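You operate a simulated robot arm through the tools that you are given. There is no shell and no other tool. Be economical: measure what you need, move in short steps, check, and stop when the job is done.

Carry out the task below with a simulated robot arm. There is one attempt and no reset: what you move stays moved.

Task
Put the grey entry guide from the top of the trolley and the blue stop plug from the top of the trolley in the carry tray.
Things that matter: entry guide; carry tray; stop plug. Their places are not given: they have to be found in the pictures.

The check looks at the end state, three seconds after you hand in, the way a careful person would. Anything else that was tipped, shoved, dropped, spilled or broken makes it a failure.

Robot
A 7-joint arm with a two-finger parallel gripper, fixed in place. Base frame: the origin is at the foot of the arm, x ahead of it, y to its left, z up; the work surface is at about z = 0. Readings come in mm, rad, newtons and seconds.
With the tool pointing down near the work surface it reaches from about 220 to 580 mm from the base axis. Its first joint turns from -1.152 to 1.152 rad. Payload 2.5 kg.
The TCP is the grasp point between the finger pads, 23 mm short of the fingertips. In the tool frame z runs along the fingers and y along their closing line. The gripper opens to 94 mm. The fingers are 38 mm wide and 10 mm thick; the gripper's body (54 by 96 mm) begins 39 mm behind the TCP.
Orientation is that of the tool frame in the base frame, as a unit quaternion [w, x, y, z]. With the fingers straight down and closing along the base's y, the tool's x points along the base's -x, its y along +y and its z along -z.

Tools
- The arm moves only by the tool move_arm. Its argument "increments" is a list of rows, each a list of 7 numbers: the turn, a rotation vector about the tool's x, y, z in units of 5 degrees (1.0 is 5 degrees), then the shift along the tool's x, y, z in units of 30 mm (1.0 is 30 mm), then the gripper command, from -1 (shut) to 1 (fully open), values between in proportion. In form: [[rx, ry, rz, x, y, z, gripper], ...]. A call has 1 to 20 rows; each row shifts and turns the commanded pose from where the row before left it, along the tool's axes as they then stand. A call with a number of a shift or a turn outside -1 to 1 is refused whole. A row lasts 0.2 s, in which the tool goes at most 50 mm and 0.15 rad; a call with a longer step from one row to the next is refused whole, and so is a gripper value outside its range. Where a pose cannot be reached the arm comes as near as it can. A force on the tool above 40 N (or 10 N above the force at the start of the call, whichever is more), or a blocked arm, ends the call early, and 0.2 s more pass. The fingers move at their own pace (about 108 mm/s each) and stop on an object; they squeeze with about 42 N. The grip force told is the motor's: it shows also when the fingers shut on nothing. Time passes only in rows, and 0.2 s behind the last, so rows that do not move let the fingers close. The reply holds the time, the measured pose of the TCP, the force on the tool along the base axes, the opening and the grip force, in the units named above and with some noise, and new pictures: "show" is both (left out), scene, wrist or none.
- Cameras (640 x 400 px; columns grow to the right, rows downward): "scene" is fixed at [127.5, -424.5, 530.5]; the picture's right is [0.68, -0.73, 0.00], its down [-0.52, -0.49, -0.70] and it looks along [0.51, 0.48, -0.72] (base axes); focal length 236 px, centre (320, 200). "wrist" rides on the gripper at [-39, 0, -44] in the tool frame; the picture's right is [0.00, -1.00, 0.00], its down [0.97, 0.00, -0.24] and it looks along [0.24, 0.00, 0.97] (tool axes); focal length 218 px, centre (320, 200).
- probe_pixels(camera, pixels): there is no depth. For up to 12 entries [column, row, z] of the newest picture of that camera ("zoom" is the newest enlarged one), the place [x, y] in the base frame at which the ray of that pixel passes the height z, good to about 3 mm. The clock stands still meanwhile.
- zoom(camera, box): a new picture of the part [left, top, right, bottom] of that camera's present view, enlarged. The clock stands still meanwhile.
- job_done(): hands the job in; it is judged then, once.

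Keep the steps short. Do not move on a guess: measure, check each grasp and each placing, and mend mistakes. In all there are 60 turns and 120 pictures (those below and enlarged ones count). Leave the gripper open and the arm clear of the work at the hand-in unless told otherwise, and finish with a single line.

The tools are called after "Call:" as name(argument=value, ...) on one line, values as JSON. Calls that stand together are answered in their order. move_arm: Moves the arm, as the interface text tells. Its arguments: {"type":"object","properties":{"increments":{"type":"array","items":{"type":"array","items":{"type":"number"}}},"show":{"type":"string","enum":["both","scene","wrist","none"]}},"required":["increments"]} The other tools are called the same way: probe_pixels (camera, pixels) gives the place at which the rays of pixels pass given heights; zoom (camera, box) takes an enlarged picture of a part of a camera's view; job_done () hands the job in.

At the start:

```text
t: 0.0
ee_pos: [340.5, -102.0, 334.2]
ee_rot: [0.0, 0.0, 1.0, -0.001]
force: [-0.5, 0.1, -0.5]
opening: 93.8
grip_force: 0.0
```

scene: 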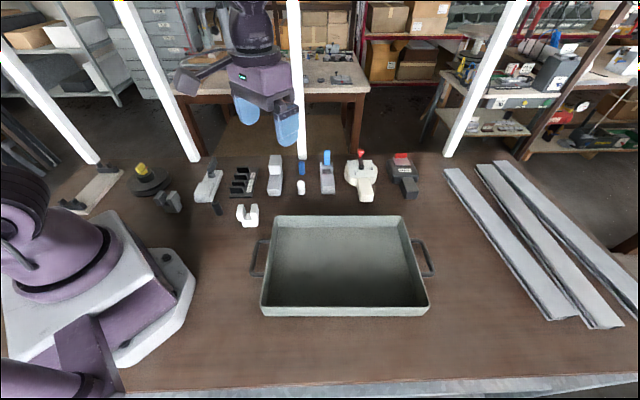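
wrist: 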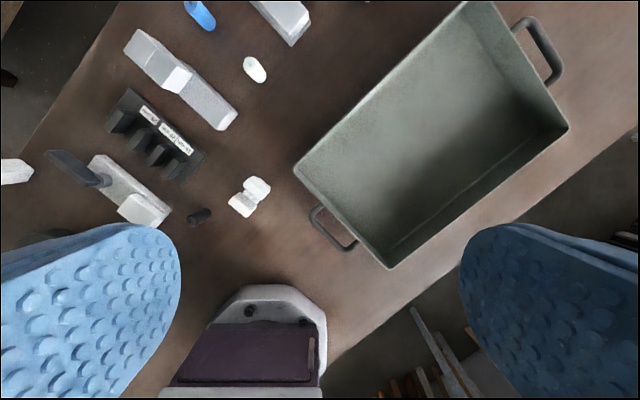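

I see a row of small parts behind the tray. I'll enlarge that row to tell which is the guide and which is the plug.

Call:
zoom(camera="scene", box=[180, 130, 340, 230])

Call:
zoom(camera="scene", box=[290, 130, 450, 230])

Call:
zoom(camera="wrist", box=[20, 0, 340, 240])

Call:
zoom(camera="scene", box=[50, 130, 210, 230])

```text
4.00 times, centred on (260, 180) of scene
```

zoom: 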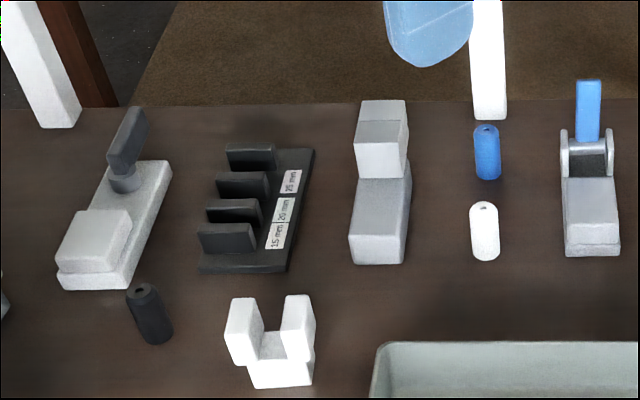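

```text
4.00 times, centred on (370, 180) of scene
```

zoom: 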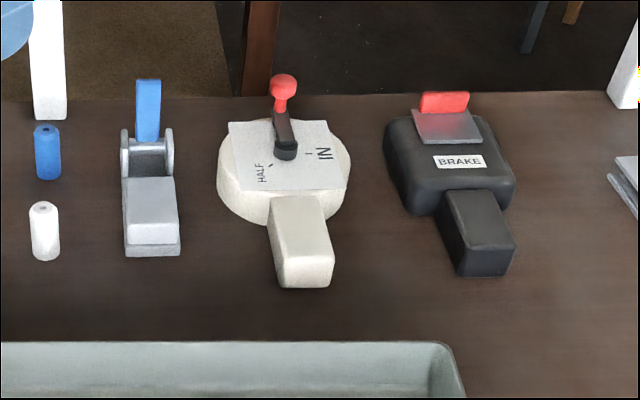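

```text
1.67 times, centred on (180, 120) of wrist
```

zoom: 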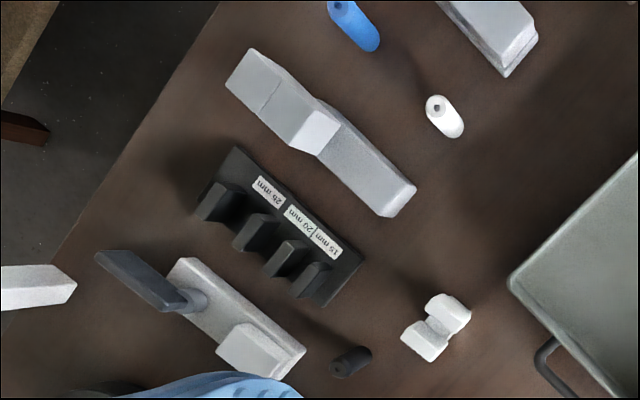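

```text
4.00 times, centred on (130, 180) of scene
```

zoom: 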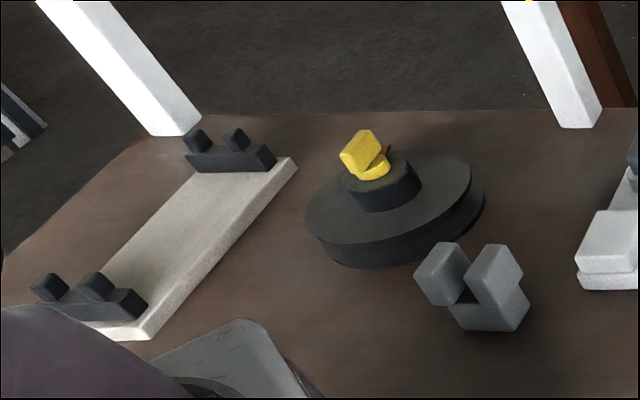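

Two U-shaped guides: a grey one near (168,200) next to the black turntable, and a white one near (247,215). There are three plugs: blue (302,167), white and black. I'll measure the grey guide, then the blue plug and the tray.

Call:
probe_pixels(camera="zoom", pixels=[[460, 330, 0], [515, 330, 0], [529, 303, 0], [430, 303, 30], [452, 305, 30], [415, 272, 40], [460, 242, 40], [485, 250, 40], [522, 275, 40], [498, 291, 30], [480, 215, 0], [440, 255, 0]])

Call:
probe_pixels(camera="scene", pixels=[[302, 174, 0], [302, 162, 35], [275, 216, 60], [402, 216, 60], [429, 308, 60], [262, 307, 60], [265, 316, 0], [425, 316, 0], [281, 268, 0], [278, 160, 40], [327, 152, 60], [301, 183, 35]])

Call:
zoom(camera="scene", box=[140, 180, 204, 220])

```text
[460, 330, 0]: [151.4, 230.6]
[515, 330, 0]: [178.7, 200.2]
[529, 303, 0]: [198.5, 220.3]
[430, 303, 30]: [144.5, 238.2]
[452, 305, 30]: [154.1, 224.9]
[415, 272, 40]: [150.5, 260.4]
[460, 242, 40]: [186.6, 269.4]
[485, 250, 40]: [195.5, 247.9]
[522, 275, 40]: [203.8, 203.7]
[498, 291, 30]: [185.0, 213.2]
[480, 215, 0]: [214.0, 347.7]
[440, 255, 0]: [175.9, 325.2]
```

```text
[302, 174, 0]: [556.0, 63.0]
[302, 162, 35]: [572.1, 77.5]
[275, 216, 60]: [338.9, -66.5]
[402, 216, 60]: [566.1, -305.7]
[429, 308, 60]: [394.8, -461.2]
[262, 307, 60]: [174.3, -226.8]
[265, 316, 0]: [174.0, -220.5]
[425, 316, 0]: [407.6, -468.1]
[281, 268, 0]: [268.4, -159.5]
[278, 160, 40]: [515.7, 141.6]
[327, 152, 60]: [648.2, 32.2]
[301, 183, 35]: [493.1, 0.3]
```

```text
10.00 times, centred on (172, 200) of scene
```

zoom: 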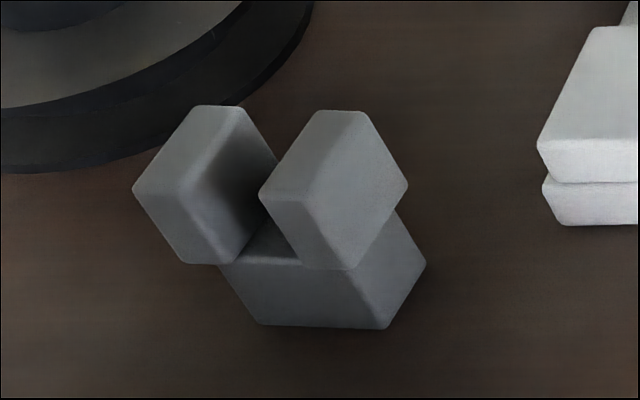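

The grey guide's base is about (175,225), and the blue plug is about (560,65). White posts stand behind both, so I'll measure their feet and the plug before moving.

Call:
probe_pixels(camera="scene", pixels=[[197, 161, 0], [190, 161, 0], [306, 160, 0], [298, 160, 0], [95, 163, 0], [450, 156, 0], [168, 213, 0], [300, 217, 60], [338, 268, 0]])

Call:
zoom(camera="scene", box=[270, 145, 334, 185])

Call:
zoom(camera="scene", box=[240, 200, 448, 330])

```text
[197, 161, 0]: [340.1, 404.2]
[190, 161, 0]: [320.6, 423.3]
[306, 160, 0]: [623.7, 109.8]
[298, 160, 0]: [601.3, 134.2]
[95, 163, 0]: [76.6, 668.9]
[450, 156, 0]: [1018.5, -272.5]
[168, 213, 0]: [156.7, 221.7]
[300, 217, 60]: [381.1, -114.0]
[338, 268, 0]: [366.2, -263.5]
```

```text
10.00 times, centred on (302, 165) of scene
```

zoom: 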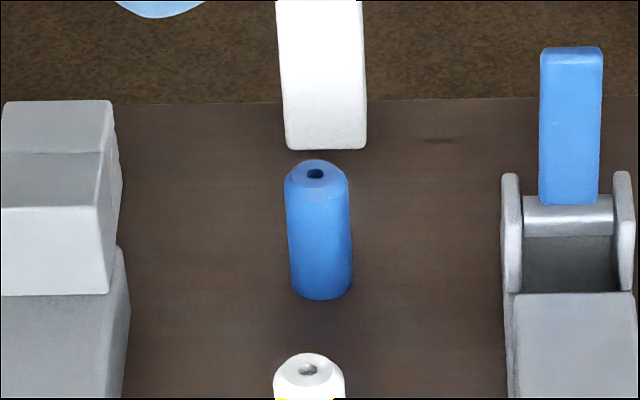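

```text
3.08 times, centred on (344, 265) of scene
```

zoom: 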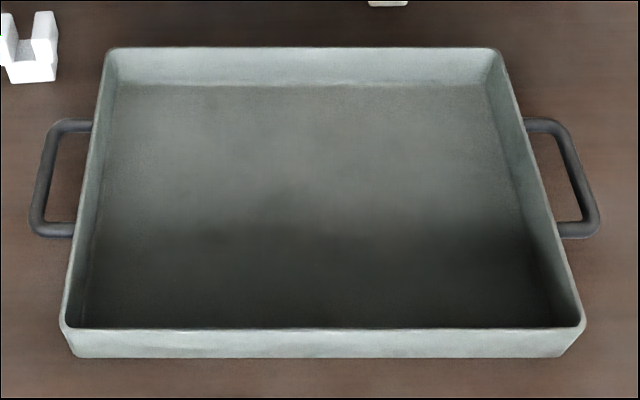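

The posts' feet are at about (612,122) and (330,412), clear of both parts. First I go above the grey guide at height for a look from above.

Call:
move_arm(increments=[[0, 0, 0, 0.3, 0.95, 0, 1], [0, 0, 0, 0.3, 0.95, 0, 1], [0, 0, 0, 0.3, 0.95, 0, 1], [0, 0, 0, 0.35, 0.95, 0.1, 1], [0, 0, 0, 0.35, 0.95, 0.2, 1], [0, 0, 0, 0.35, 0.95, 0.3, 1], [0, 0, 0, 0.35, 0.95, 0.4, 1], [0, 0, 0, 0.4, 0.95, 0.4, 1], [0, 0, 0, 0.5, 0.95, 0.4, 1], [0, 0, 0, 0.5, 0.95, 0.4, 1], [0, 0, 0, 0.5, 0.95, 0.4, 1]])

```text
t: 2.4
ee_pos: [214.5, 210.7, 257.4]
ee_rot: [0.0, -0.001, 1.0, 0.0]
force: [0.2, 0.1, 0.2]
opening: 94.1
grip_force: 0.2
```

scene: 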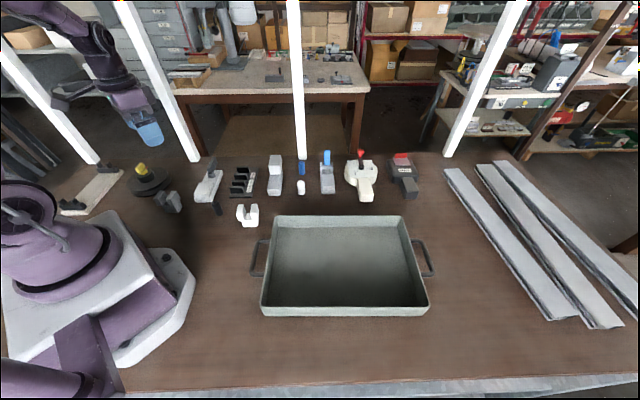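
wrist: 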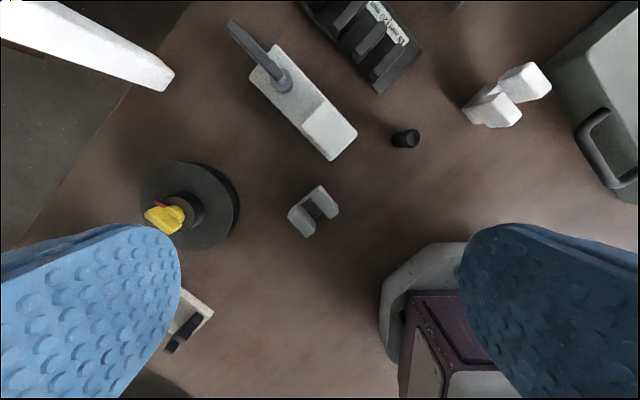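

The guide is clear in the wrist view at about (314,210), with free space around it. I'll enlarge it.

Call:
zoom(camera="wrist", box=[272, 182, 352, 242])

Call:
probe_pixels(camera="wrist", pixels=[[319, 186, 40], [338, 204, 40], [289, 213, 40], [305, 237, 40], [314, 211, 30], [314, 211, 40], [239, 208, 20], [388, 262, 40], [330, 160, 20]])

```text
6.67 times, centred on (312, 212) of wrist
```

zoom: 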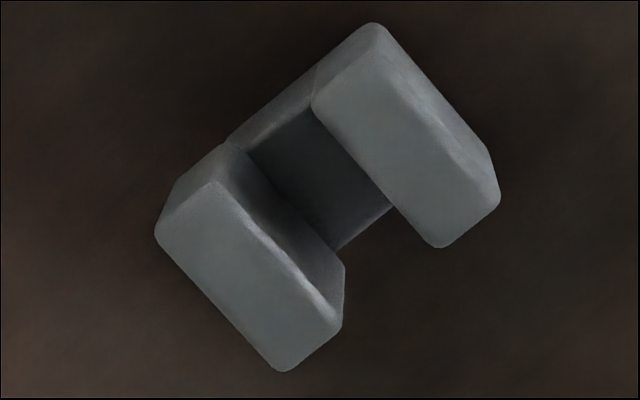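

```text
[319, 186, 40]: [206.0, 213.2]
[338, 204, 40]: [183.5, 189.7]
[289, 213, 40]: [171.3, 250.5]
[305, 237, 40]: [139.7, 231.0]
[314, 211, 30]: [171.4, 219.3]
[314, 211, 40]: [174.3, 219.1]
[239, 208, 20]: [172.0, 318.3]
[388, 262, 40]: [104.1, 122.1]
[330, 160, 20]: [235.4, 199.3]
```

The guide's centre is about (172,220). Its open U runs along base direction (0.74,0.67), and it is about 33 mm across the flat ends. I'll grip on those ends, so I turn the tool +48° about its z and narrow the gripper.

Call:
move_arm(increments=[[0, 0, 0.96, 0, 0, 0, 0.5], [0, 0, 0.96, 0, 0, 0, 0.5], [0, 0, 0.96, 0, 0, 0, 0.5], [0, 0, 0.96, 0, 0, 0, 0.5], [0, 0, 0.96, 0, 0, 0, 0.5], [0, 0, 0.96, 0, 0, 0, 0.5], [0, 0, 0.96, 0, 0, 0, 0.5], [0, 0, 0.96, 0, 0, 0, 0.5], [0, 0, 0.96, 0, 0, 0, 0.5], [0, 0, 0.96, 0, 0, 0, 0.5], [0, 0, 0, 0, 0, 0, 0.5]], show="none")

```text
t: 4.8
ee_pos: [215.6, 211.8, 257.5]
ee_rot: [0.0, 0.408, 0.913, 0.0]
force: [-0.2, 0.3, 0.5]
opening: 70.5
grip_force: 0.1
```

The turn was reached. Now I move over the guide's centre and down to about z=120, then look again.

Call:
move_arm(increments=[[0, 0, 0, 0.39, -0.3, 0, 0.5], [0, 0, 0, 0.39, -0.3, 0, 0.5], [0, 0, 0, 0.4, -0.3, 0.8, 0.5], [0, 0, 0, 0, 0, 0.95, 0.5], [0, 0, 0, 0, 0, 0.95, 0.5], [0, 0, 0, 0, 0, 0.95, 0.5], [0, 0, 0, 0, 0, 0.9, 0.5], [0, 0, 0, 0, 0, 0, 0.5]])

```text
t: 6.6
ee_pos: [171.6, 219.5, 119.8]
ee_rot: [0.0, 0.407, 0.914, 0.0]
force: [0.3, 0.7, 0.5]
opening: 70.2
grip_force: 0.1
```

scene: 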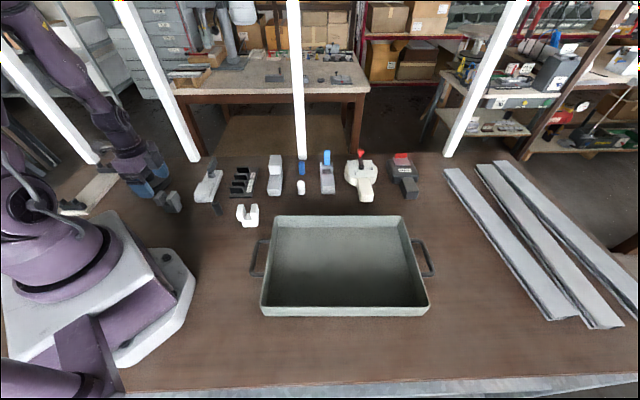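
wrist: 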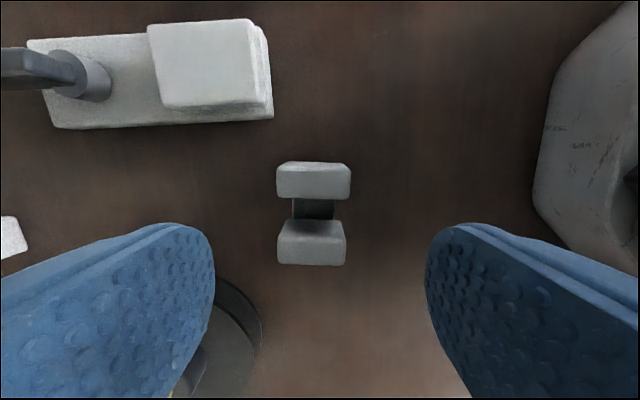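

Call:
probe_pixels(camera="wrist", pixels=[[277, 195, 40], [351, 195, 40], [277, 265, 40], [345, 265, 40], [313, 162, 40], [313, 265, 40], [247, 300, 20], [250, 22, 40], [60, 50, 60]])

Call:
zoom(camera="wrist", box=[232, 145, 392, 285])

```text
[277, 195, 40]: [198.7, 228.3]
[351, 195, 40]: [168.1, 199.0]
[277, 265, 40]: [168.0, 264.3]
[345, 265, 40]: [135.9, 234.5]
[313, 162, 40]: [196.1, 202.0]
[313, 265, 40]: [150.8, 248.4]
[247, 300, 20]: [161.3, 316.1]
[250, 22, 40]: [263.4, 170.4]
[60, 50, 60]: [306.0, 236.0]
```

```text
2.86 times, centred on (312, 215) of wrist
```

zoom: 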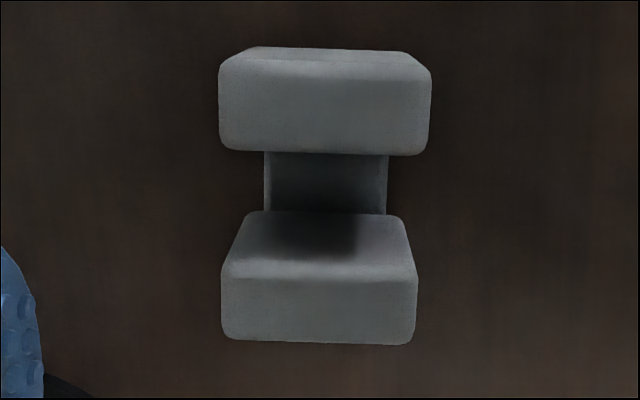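

The guide is well aligned and its centre lies about 5 mm to +y and 3 mm to +x in the tool frame. I correct that and go down to z≈30 with open fingers.

Call:
move_arm(increments=[[0, 0, 0, 0.1, 0.16, 0.4, 0.5], [0, 0, 0, 0, 0, 0.6, 0.5], [0, 0, 0, 0, 0, 0.6, 0.5], [0, 0, 0, 0, 0, 0.5, 0.5], [0, 0, 0, 0, 0, 0.5, 0.5], [0, 0, 0, 0, 0, 0.4, 0.5], [0, 0, 0, 0, 0, 0, 0.5]])

```text
t: 8.2
ee_pos: [172.7, 224.7, 30.0]
ee_rot: [0.0, 0.407, 0.914, 0.001]
force: [0.9, 1.5, -1.1]
opening: 70.7
grip_force: 0.0
```

scene: 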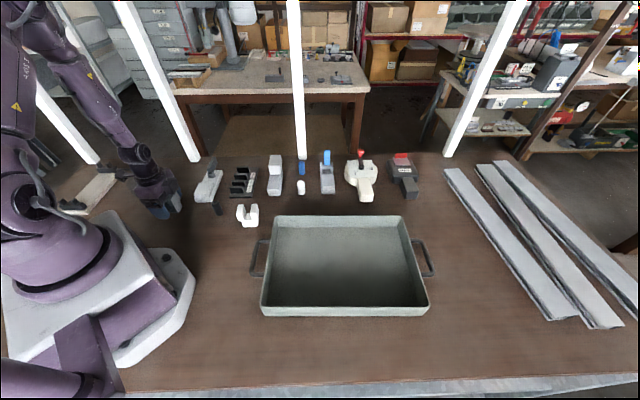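
wrist: 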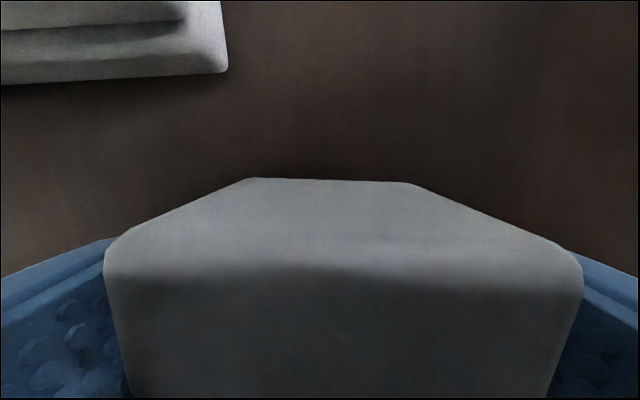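

The guide sits between the fingers, about 1–2 mm off to −y. I nudge and close.

Call:
move_arm(increments=[[0, 0, 0, 0, -0.05, 0, 0.3], [0, 0, 0, 0, 0, 0, 0], [0, 0, 0, 0, 0, 0, -0.4], [0, 0, 0, 0, 0, 0, -1], [0, 0, 0, 0, 0, 0, -1], [0, 0, 0, 0, 0, 0, -1]], show="none")

```text
t: 9.6
ee_pos: [171.2, 223.7, 30.3]
ee_rot: [-0.001, 0.407, 0.914, 0.0]
force: [-0.1, 0.6, 0.3]
opening: 35.1
grip_force: 42.2
```

It holds at 35 mm with a 42 N grip. I lift it straight up to check.

Call:
move_arm(increments=[[0, 0, 0, 0, 0, -0.5, -1], [0, 0, 0, 0, 0, -0.9, -1], [0, 0, 0, 0, 0, -0.9, -1], [0, 0, 0, 0, 0, -0.9, -1], [0, 0, 0, 0, 0, -0.9, -1], [0, 0, 0, 0, 0, -0.9, -1], [0, 0, 0, 0, 0, -0.9, -1]])

```text
t: 11.2
ee_pos: [172.5, 221.8, 208.8]
ee_rot: [0.0, 0.407, 0.913, -0.001]
force: [-0.9, -0.1, -0.3]
opening: 34.7
grip_force: 41.9
```

scene: 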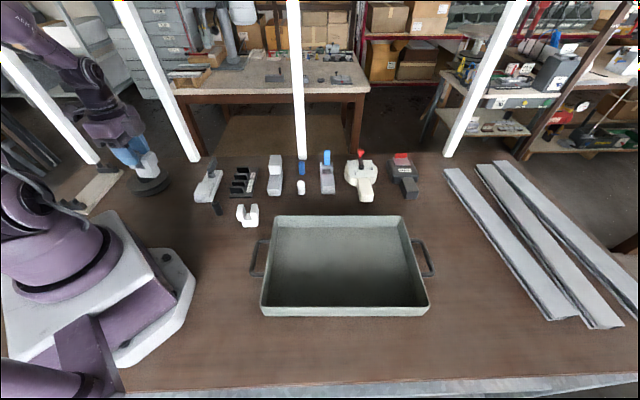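
wrist: 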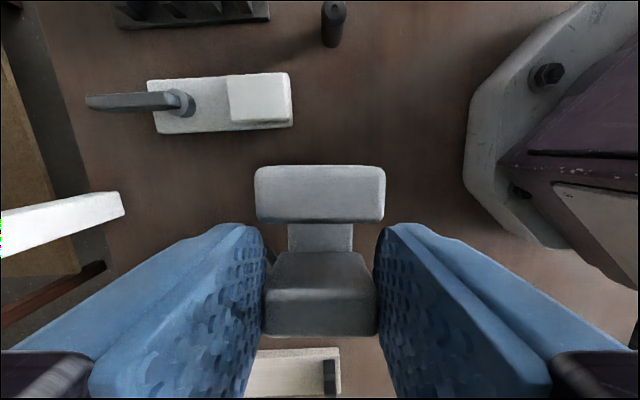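

The guide is held level. I carry it in two legs, at height, to above the tray at about (330,−220).

Call:
move_arm(increments=[[0, 0, 0, -0.92, -0.04, 0, -1], [0, 0, 0, -0.92, -0.04, 0, -1], [0, 0, 0, -0.92, -0.04, 0, -1], [0, 0, 0, -0.92, -0.04, 0, -1], [0, 0, 0, -0.92, -0.04, 0, -1], [0, 0, 0, -0.92, -0.04, 0, -1], [0, 0, 0, -0.92, -0.04, 0, -1], [0, 0, 0, -0.92, -0.04, 0, -1], [0, 0, 0, -0.92, -0.04, 0, -1], [0, 0, 0, -0.774, -0.697, 0, -1], [0, 0, 0, -0.774, -0.697, 0, -1], [0, 0, 0, -0.774, -0.697, 0, -1], [0, 0, 0, -0.774, -0.697, 0, -1], [0, 0, 0, -0.774, -0.697, 0, -1], [0, 0, 0, -0.774, -0.697, 0, -1], [0, 0, 0, -0.774, -0.697, 0, -1], [0, 0, 0, -0.774, -0.697, 0, -1], [0, 0, 0, 0, 0, 0, -1]])

```text
t: 15.0
ee_pos: [330.0, -217.9, 207.0]
ee_rot: [0.0, 0.407, 0.914, -0.001]
force: [0.1, -0.1, -0.7]
opening: 34.8
grip_force: 41.8
```

scene: 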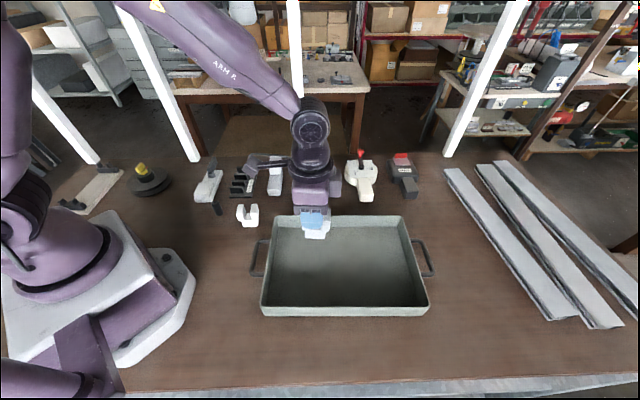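
wrist: 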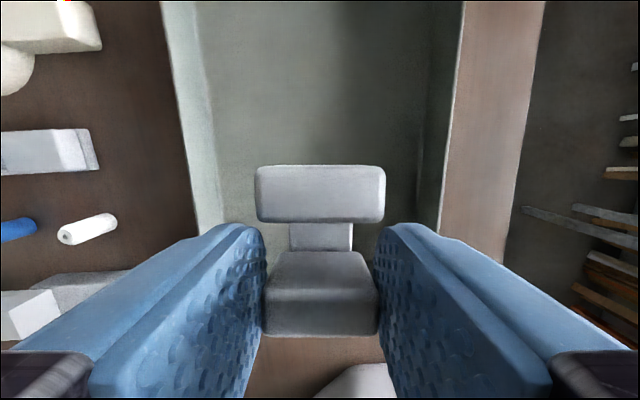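

The guide is over the tray's interior and all walls are well clear. I lower it to z≈45.

Call:
move_arm(increments=[[0, 0, 0, 0, 0, 0.9, -1], [0, 0, 0, 0, 0, 0.9, -1], [0, 0, 0, 0, 0, 0.9, -1], [0, 0, 0, 0, 0, 0.9, -1], [0, 0, 0, 0, 0, 0.9, -1], [0, 0, 0, 0, 0, 0.7, -1], [0, 0, 0, 0, 0, 0.2, -1], [0, 0, 0, 0, 0, 0, -1]])

```text
t: 16.3
ee_pos: [333.3, -220.4, 72.1]
ee_rot: [0.007, 0.408, 0.913, -0.001]
force: [1.4, -0.2, 3.7]
opening: 34.9
grip_force: 41.9
stopped in row 6: the force on the tool passed its limit (the readings are from after the stop); the commanded pose is now the measured one
```

scene: 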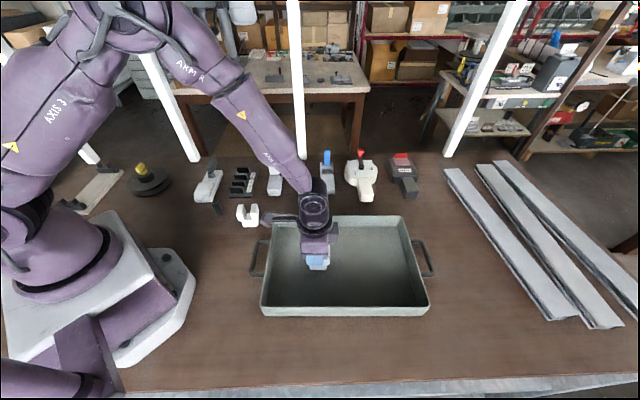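
wrist: 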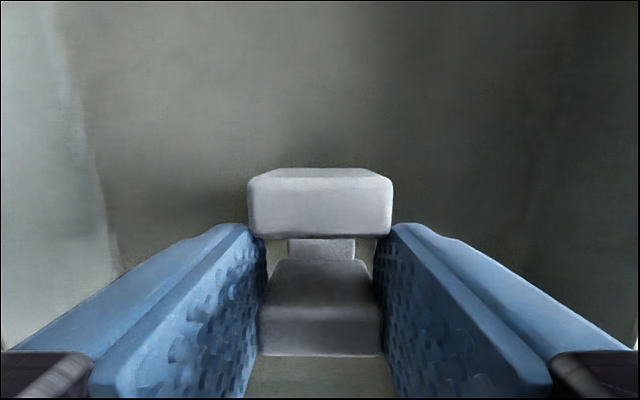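

The descent stopped on contact at z=72, earlier than I expected. The guide seems to have touched something and shifted slightly in the grip. I'll look closer before doing anything.

Call:
zoom(camera="scene", box=[250, 205, 410, 305])

Call:
zoom(camera="wrist", box=[200, 150, 440, 400])

```text
4.00 times, centred on (330, 255) of scene
```

zoom: 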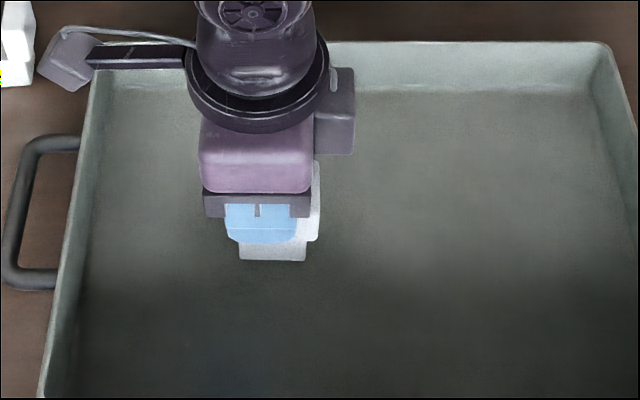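

```text
1.60 times, centred on (320, 275) of wrist
```

zoom: 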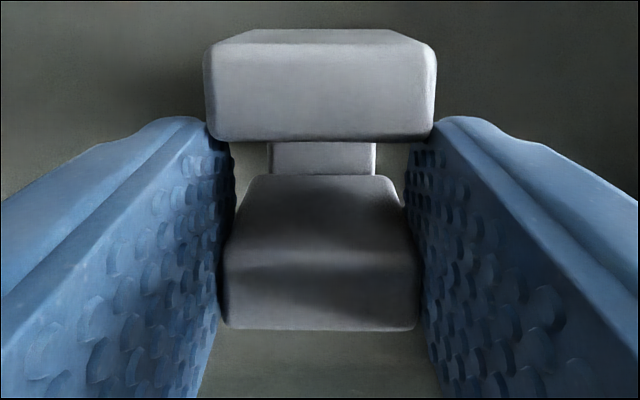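

I'll work out the tray floor's height by comparing the rim and the floor line of the back wall.

Call:
probe_pixels(camera="scene", pixels=[[370, 216, 60], [370, 216, 70], [370, 228, 0], [370, 228, 20], [370, 228, 30], [370, 228, 40], [318, 270, 0], [318, 270, 20], [318, 270, 40], [429, 308, 60], [425, 316, 0], [425, 316, 20]])

```text
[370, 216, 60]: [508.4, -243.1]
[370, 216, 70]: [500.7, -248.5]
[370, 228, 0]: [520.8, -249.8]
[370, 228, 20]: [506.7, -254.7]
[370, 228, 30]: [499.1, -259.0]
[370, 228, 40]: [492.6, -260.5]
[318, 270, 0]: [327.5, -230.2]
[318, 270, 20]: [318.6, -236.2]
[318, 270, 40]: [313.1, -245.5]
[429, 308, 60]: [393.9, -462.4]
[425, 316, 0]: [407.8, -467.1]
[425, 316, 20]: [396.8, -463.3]
```

The floor seems to be at z≈15–25. The force is now low (3.7 N). I go down in small steps to see whether the contact is real.

Call:
move_arm(increments=[[0, 0, 0, 0, 0, 0.1, -1], [0, 0, 0, 0, 0, 0.1, -1], [0, 0, 0, 0, 0, 0, -1]])

```text
t: 16.8
ee_pos: [334.1, -219.7, 72.8]
ee_rot: [0.007, 0.408, 0.913, 0.0]
force: [-0.7, 0.4, 6.8]
opening: 35.1
grip_force: 41.8
stopped in row 2: the force on the tool passed its limit (the readings are from after the stop); the commanded pose is now the measured one
```

scene: 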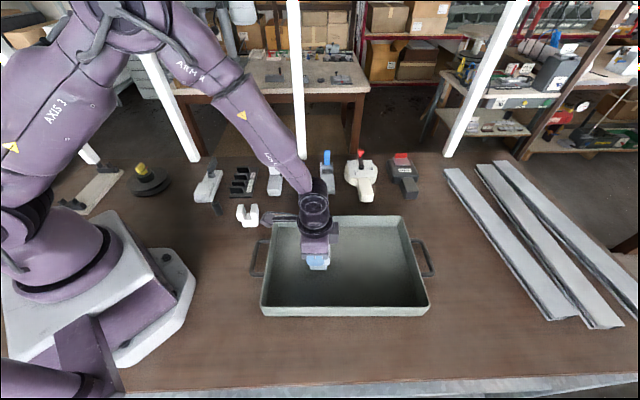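
wrist: 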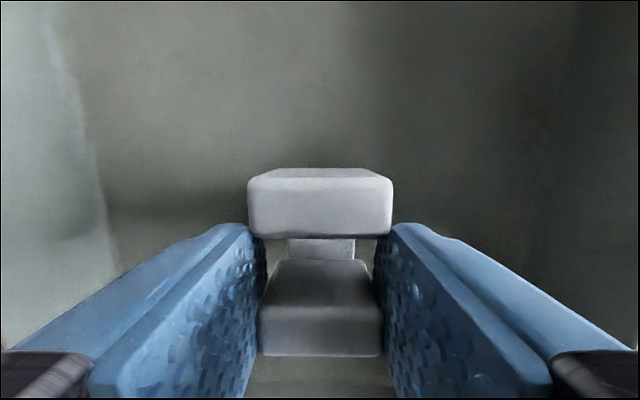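

Comparing views, the guide slid about 40 mm down in the grip during the lift. That puts its foot on the tray floor now, since its top is only a few mm below the TCP. The contact is real and the guide is upright, so I open gently.

Call:
move_arm(increments=[[0, 0, 0, 0, 0, 0, -0.2], [0, 0, 0, 0, 0, 0, 0.1], [0, 0, 0, 0, 0, 0, 0.3], [0, 0, 0, 0, 0, 0, 0.3]])

```text
t: 17.8
ee_pos: [333.4, -220.0, 71.6]
ee_rot: [0.006, 0.408, 0.913, -0.001]
force: [0.5, 0.1, 0.2]
opening: 61.1
grip_force: 0.1
```

scene: 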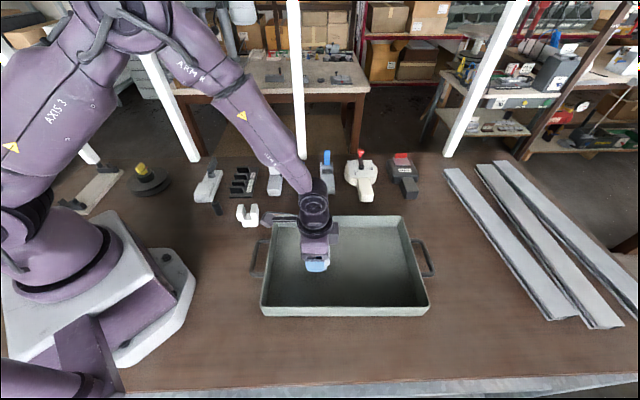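
wrist: 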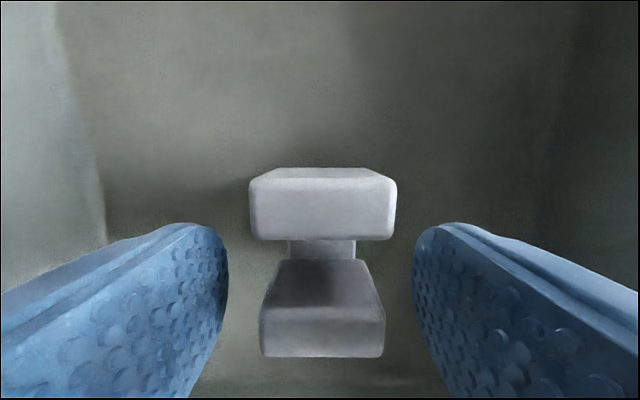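

The guide is standing free. I lift clear and confirm.

Call:
move_arm(increments=[[0, 0, 0, 0, 0, -0.5, 0.3], [0, 0, 0, 0, 0, -0.9, 0.3], [0, 0, 0, 0, 0, -0.9, 0.3], [0, 0, 0, 0, 0, -0.9, 0.3], [0, 0, 0, 0, 0, -0.9, 0.3], [0, 0, 0, 0, 0, -0.9, 0.3], [0, 0, 0, 0, 0, -0.6, 0.3]])

Call:
zoom(camera="scene", box=[250, 205, 410, 305])

```text
t: 19.4
ee_pos: [331.7, -217.7, 239.5]
ee_rot: [0.006, 0.408, 0.913, 0.0]
force: [0.4, 0.4, -0.2]
opening: 60.8
grip_force: 0.1
```

scene: 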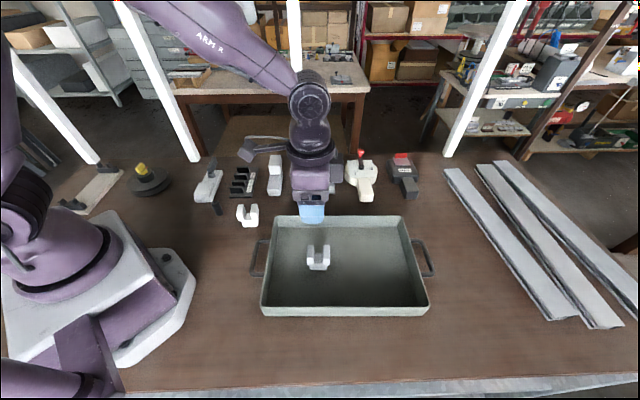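
wrist: 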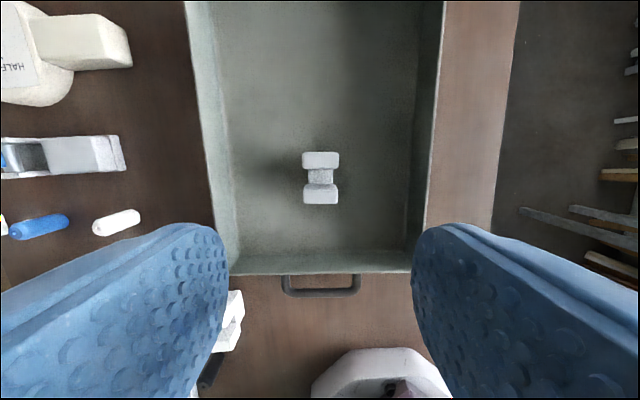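

```text
4.00 times, centred on (330, 255) of scene
```

zoom: 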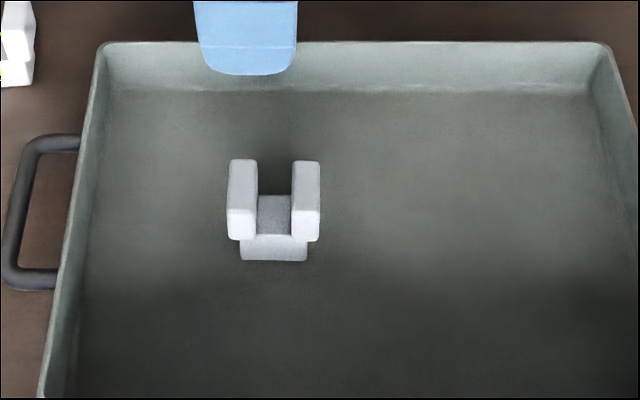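

The guide stands upright in the tray. Next is the blue plug, with its foot at wrist ≈(66,221) and its top at ≈(12,231). I'll measure it and its neighbours.

Call:
zoom(camera="scene", box=[262, 145, 342, 195])

Call:
probe_pixels(camera="wrist", pixels=[[62, 222, 0], [66, 222, 0], [14, 231, 30], [14, 231, 40], [14, 231, 50], [136, 217, 0], [98, 227, 40], [120, 170, 0]])

Call:
probe_pixels(camera="scene", pixels=[[302, 174, 0], [301.5, 162.5, 30], [301.5, 162.5, 40], [301.5, 162.5, 50], [301, 194, 0]])

```text
8.00 times, centred on (302, 170) of scene
```

zoom: 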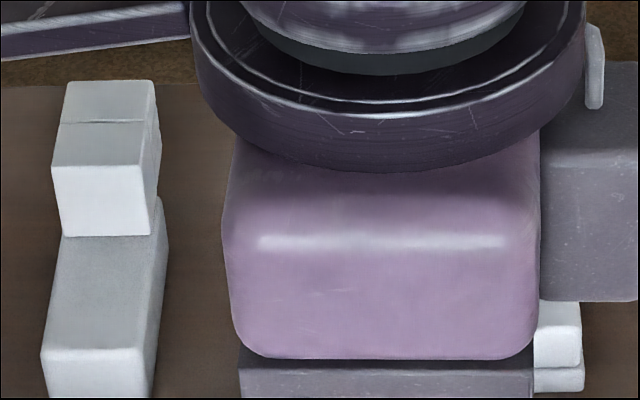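

```text
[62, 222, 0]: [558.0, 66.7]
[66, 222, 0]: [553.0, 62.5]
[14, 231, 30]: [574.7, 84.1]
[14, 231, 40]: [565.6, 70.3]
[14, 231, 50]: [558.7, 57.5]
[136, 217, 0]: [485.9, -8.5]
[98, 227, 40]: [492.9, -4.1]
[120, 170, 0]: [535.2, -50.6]
```

```text
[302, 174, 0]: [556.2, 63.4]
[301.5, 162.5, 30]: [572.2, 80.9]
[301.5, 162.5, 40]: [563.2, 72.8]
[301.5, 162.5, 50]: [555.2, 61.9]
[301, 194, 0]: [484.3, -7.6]
```

The plug stands at about (559,67), roughly 43 mm tall. The post face is about 76 mm beyond it, so keeping the present tool turn leaves about 28 mm. I'll check the blue-lever clamp on the camera side.

Call:
probe_pixels(camera="scene", pixels=[[327, 165, 30], [327, 165, 40], [327, 150, 60], [327, 150, 70], [327, 150, 80], [327, 150, 90], [327, 193, 0], [336, 163, 30], [270, 158, 40], [281, 160, 40], [281, 194, 0]])

```text
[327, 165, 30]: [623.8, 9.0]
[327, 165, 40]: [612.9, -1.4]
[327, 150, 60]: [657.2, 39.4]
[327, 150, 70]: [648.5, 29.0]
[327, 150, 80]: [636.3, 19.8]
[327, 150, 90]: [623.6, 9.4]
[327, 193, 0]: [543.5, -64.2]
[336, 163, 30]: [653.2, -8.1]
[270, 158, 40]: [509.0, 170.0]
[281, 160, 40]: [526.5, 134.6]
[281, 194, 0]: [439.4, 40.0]
```

The lever is about 87 mm from the plug, so there is room. I move at height to near the plug at (520,30,200) and look.

Call:
move_arm(increments=[[0, 0, 0, 0.177, 0.926, 0.12, 0.1], [0, 0, 0, 0.177, 0.926, 0.12, 0.1], [0, 0, 0, 0.177, 0.926, 0.12, 0.1], [0, 0, 0, 0.177, 0.926, 0.12, 0.1], [0, 0, 0, 0.177, 0.926, 0.12, 0.1], [0, 0, 0, 0.177, 0.926, 0.12, 0.1], [0, 0, 0, 0.177, 0.926, 0.12, 0.1], [0, 0, 0, 0.177, 0.926, 0.12, 0.1], [0, 0, 0, 0.177, 0.926, 0.12, 0.1], [0, 0, 0, 0.177, 0.926, 0.12, 0.1], [0, 0, 0, 0.177, 0.926, 0.12, 0.1], [0, 0, 0, 0, 0, 0, 0.1]])

```text
t: 22.0
ee_pos: [521.7, 29.2, 200.3]
ee_rot: [0.007, 0.407, 0.913, 0.0]
force: [-0.2, -0.6, -0.3]
opening: 51.9
grip_force: 0.1
```

scene: 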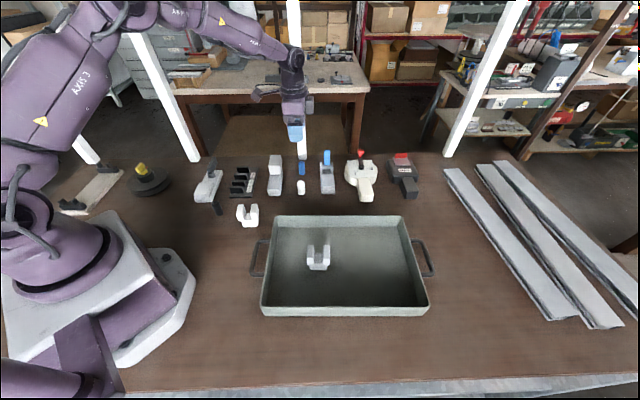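
wrist: 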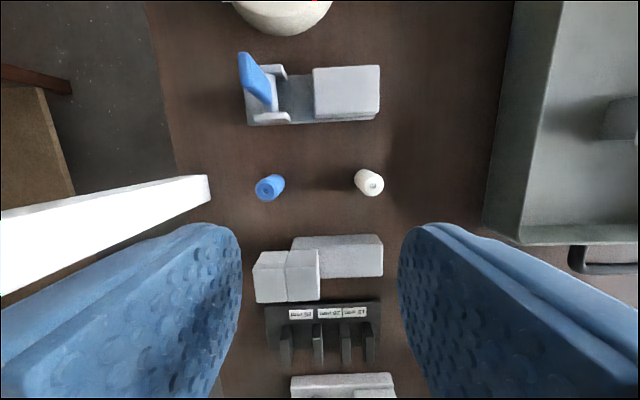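

Good view: the blue plug is at (268,187), the post's foot is near (208,190). I measure both.

Call:
probe_pixels(camera="wrist", pixels=[[265, 187, 43], [265, 189, 40], [273, 186, 0], [208, 190, 0], [208, 177, 0], [252, 60, 85], [300, 290, 60], [300, 250, 60], [318, 240, 40]])

Call:
zoom(camera="wrist", box=[190, 140, 350, 240])

```text
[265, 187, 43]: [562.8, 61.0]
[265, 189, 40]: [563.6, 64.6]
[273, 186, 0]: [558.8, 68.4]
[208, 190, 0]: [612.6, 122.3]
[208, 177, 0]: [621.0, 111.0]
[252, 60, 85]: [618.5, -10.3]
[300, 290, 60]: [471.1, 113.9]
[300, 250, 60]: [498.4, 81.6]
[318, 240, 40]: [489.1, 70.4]
```

```text
4.00 times, centred on (270, 190) of wrist
```

zoom: 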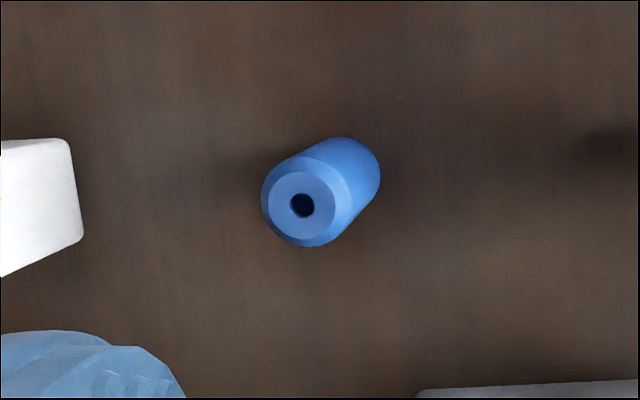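

The plug's centre is about (560,65.5). I shift over it and down to z≈110, then check.

Call:
move_arm(increments=[[0, 0, 0, 0.02, 0.6, 0.2, 0.1], [0, 0, 0, 0.02, 0.6, 0.5, 0.1], [0, 0, 0, 0.01, 0.56, 0.7, 0.1], [0, 0, 0, 0, 0, 0.8, 0.1], [0, 0, 0, 0, 0, 0.8, 0.1], [0, 0, 0, 0, 0, 0, 0.1]])

```text
t: 23.4
ee_pos: [560.1, 62.5, 110.0]
ee_rot: [0.006, 0.407, 0.913, 0.001]
force: [-0.2, -1.0, -0.5]
opening: 51.3
grip_force: 0.1
```

scene: 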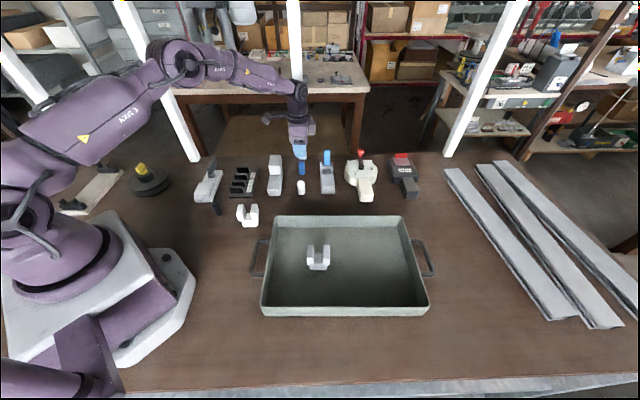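
wrist: 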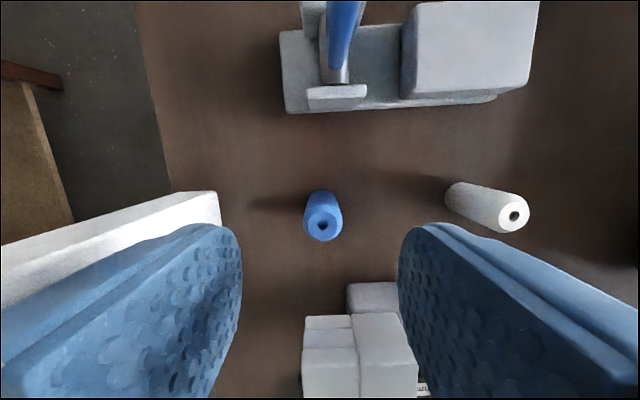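

Call:
probe_pixels(camera="wrist", pixels=[[322, 225, 40], [322, 225, 45], [323, 195, 0]])

```text
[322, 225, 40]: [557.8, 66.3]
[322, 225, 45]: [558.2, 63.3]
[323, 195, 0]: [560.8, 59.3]
```

The plug is within 2 mm of the TCP axis. I nudge and lower to z≈26.

Call:
move_arm(increments=[[0, 0, 0, 0.07, 0, 0.5, 0.1], [0, 0, 0, 0, 0, 0.6, 0.1], [0, 0, 0, 0, 0, 0.5, 0.1], [0, 0, 0, 0, 0, 0.5, 0.1], [0, 0, 0, 0, 0, 0.4, 0.1], [0, 0, 0, 0, 0, 0.3, 0.1], [0, 0, 0, 0, 0, 0, 0.1]])

```text
t: 25.0
ee_pos: [560.2, 64.6, 26.2]
ee_rot: [0.005, 0.408, 0.913, 0.0]
force: [-0.3, -0.1, -0.7]
opening: 51.8
grip_force: 0.0
```

scene: 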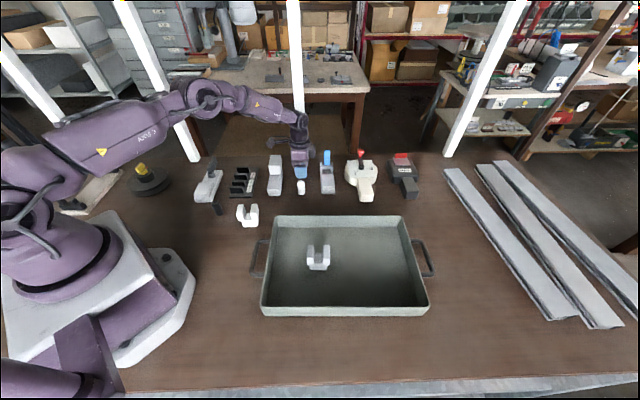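
wrist: 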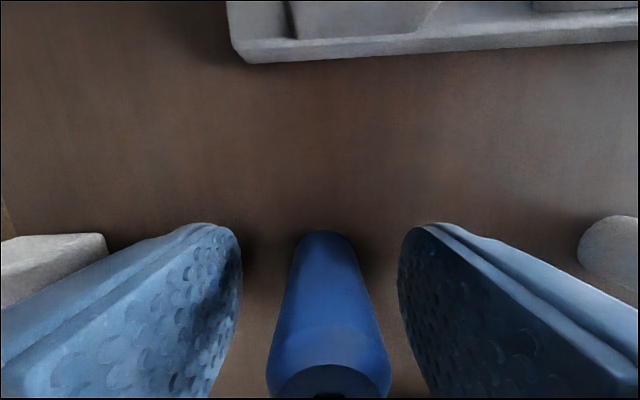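

The plug is centred between the fingers. I close gently and then squeeze.

Call:
move_arm(increments=[[0, 0, 0, 0, 0, 0, -0.2], [0, 0, 0, 0, 0, 0, -0.5], [0, 0, 0, 0, 0, 0, -1], [0, 0, 0, 0, 0, 0, -1], [0, 0, 0, 0, 0, 0, -1]], show="wrist")

```text
t: 26.2
ee_pos: [559.9, 64.7, 27.4]
ee_rot: [0.007, 0.407, 0.913, 0.0]
force: [-1.3, 0.4, 0.9]
opening: 20.3
grip_force: 42.2
```

wrist: 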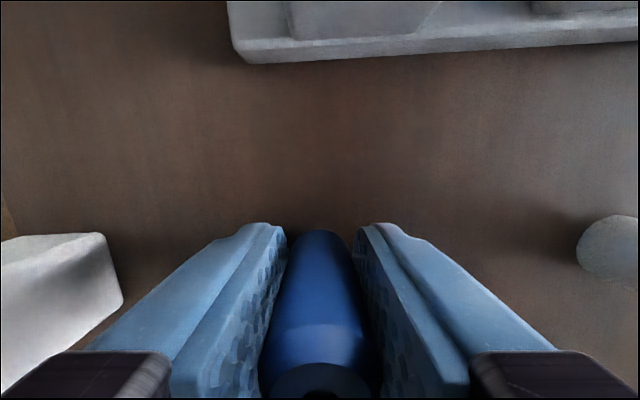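

It grips at 20 mm. I lift slowly at first, in case it slips.

Call:
move_arm(increments=[[0, 0, 0, 0, 0, -0.2, -1], [0, 0, 0, 0, 0, -0.3, -1], [0, 0, 0, 0, 0, -0.4, -1], [0, 0, 0, 0, 0, -0.5, -1], [0, 0, 0, 0, 0, -0.5, -1], [0, 0, 0, 0, 0, -0.5, -1], [0, 0, 0, 0, 0, -0.5, -1], [0, 0, 0, 0, 0, -0.5, -1], [0, 0, 0, 0, 0, -0.5, -1], [0, 0, 0, 0, 0, -0.5, -1], [0, 0, 0, 0, 0, -0.5, -1], [0, 0, 0, 0, 0, -0.5, -1], [0, 0, 0, 0, 0, -0.4, -1], [0, 0, 0, 0, 0, 0, -1]])

```text
t: 29.2
ee_pos: [557.4, 66.0, 202.4]
ee_rot: [0.006, 0.408, 0.913, 0.0]
force: [0.8, -0.4, -0.5]
opening: 20.6
grip_force: 41.6
```

scene: 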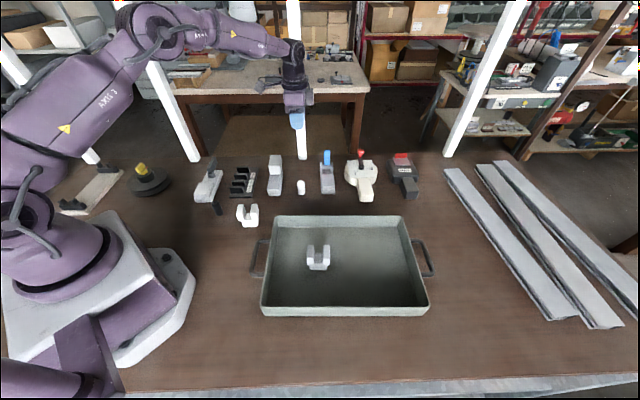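
wrist: 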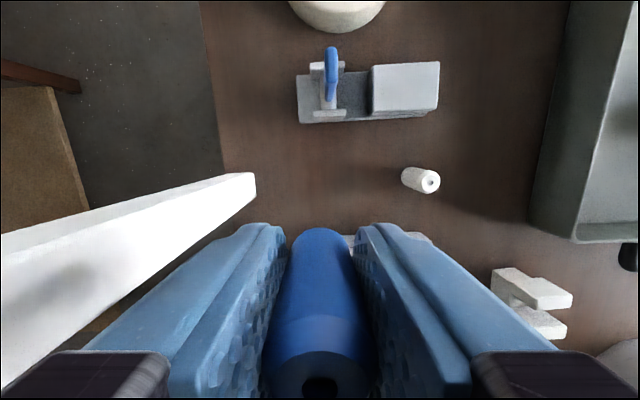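

The plug is held without slipping. I carry it over the tray to about (405,−290), clear of the guide.

Call:
move_arm(increments=[[0, 0, 0, -0.417, -0.9, 0, -1], [0, 0, 0, -0.417, -0.9, 0, -1], [0, 0, 0, -0.417, -0.9, 0, -1], [0, 0, 0, -0.417, -0.9, 0, -1], [0, 0, 0, -0.417, -0.9, 0, -1], [0, 0, 0, -0.417, -0.9, 0, -1], [0, 0, 0, -0.417, -0.9, 0, -1], [0, 0, 0, -0.417, -0.9, 0, -1], [0, 0, 0, -0.417, -0.9, 0, -1], [0, 0, 0, -0.417, -0.9, 0, -1], [0, 0, 0, -0.417, -0.9, 0, -1], [0, 0, 0, -0.417, -0.9, 0, -1], [0, 0, 0, -0.417, -0.9, 0, -1], [0, 0, 0, 0, 0, 0, -1]])

```text
t: 32.2
ee_pos: [405.0, -288.6, 201.2]
ee_rot: [0.006, 0.408, 0.913, -0.001]
force: [0.6, 0.2, -0.8]
opening: 20.4
grip_force: 41.9
```

scene: 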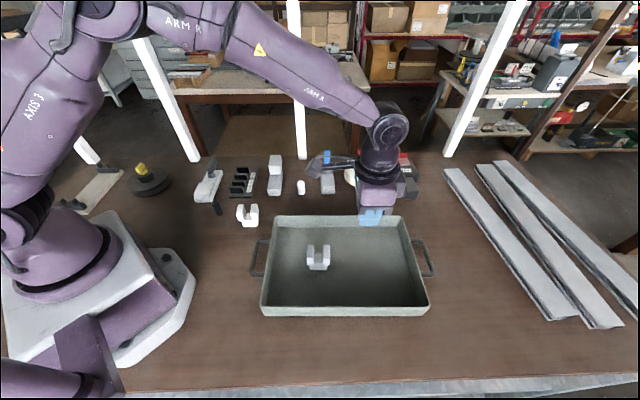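
wrist: 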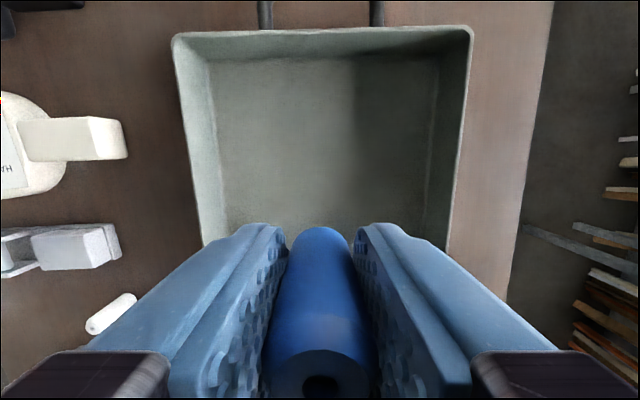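

It is over the tray interior. I lower it to z≈45 first.

Call:
move_arm(increments=[[0, 0, 0, 0, 0, 0.7, -1], [0, 0, 0, 0, 0, 0.8, -1], [0, 0, 0, 0, 0, 0.8, -1], [0, 0, 0, 0, 0, 0.8, -1], [0, 0, 0, 0, 0, 0.8, -1], [0, 0, 0, 0, 0, 0.6, -1], [0, 0, 0, 0, 0, 0.4, -1], [0, 0, 0, 0, 0, 0.3, -1], [0, 0, 0, 0, 0, 0, -1]])

```text
t: 34.2
ee_pos: [407.0, -290.1, 46.1]
ee_rot: [0.007, 0.407, 0.913, 0.0]
force: [0.0, 0.3, -0.5]
opening: 20.6
grip_force: 42.2
```

scene: 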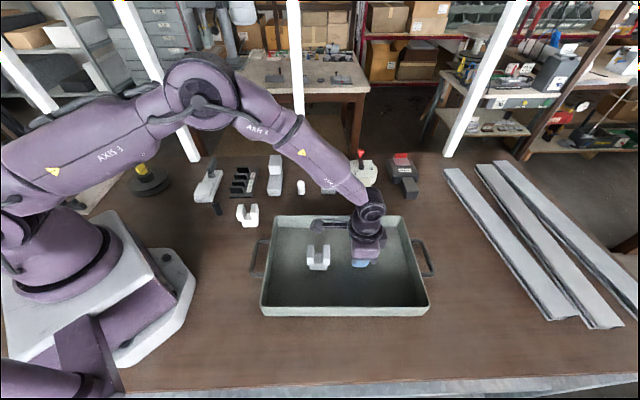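
wrist: 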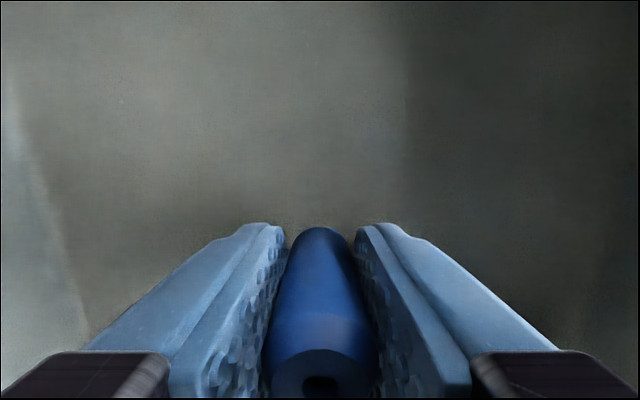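

There's no contact yet. I step down slowly until it touches.

Call:
move_arm(increments=[[0, 0, 0, 0, 0, 0.1, -1], [0, 0, 0, 0, 0, 0.1, -1], [0, 0, 0, 0, 0, 0.1, -1], [0, 0, 0, 0, 0, 0.05, -1], [0, 0, 0, 0, 0, 0.05, -1], [0, 0, 0, 0, 0, 0.05, -1], [0, 0, 0, 0, 0, 0, -1]], show="wrist")

```text
t: 35.8
ee_pos: [407.4, -291.2, 34.0]
ee_rot: [0.008, 0.407, 0.913, -0.001]
force: [-2.8, 3.5, 19.2]
opening: 20.4
grip_force: 42.1
```

wrist: 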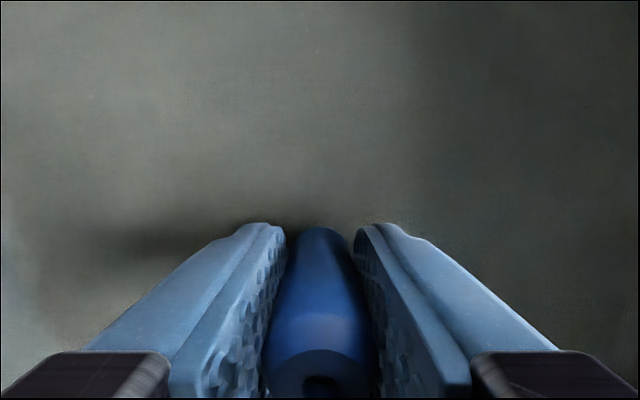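

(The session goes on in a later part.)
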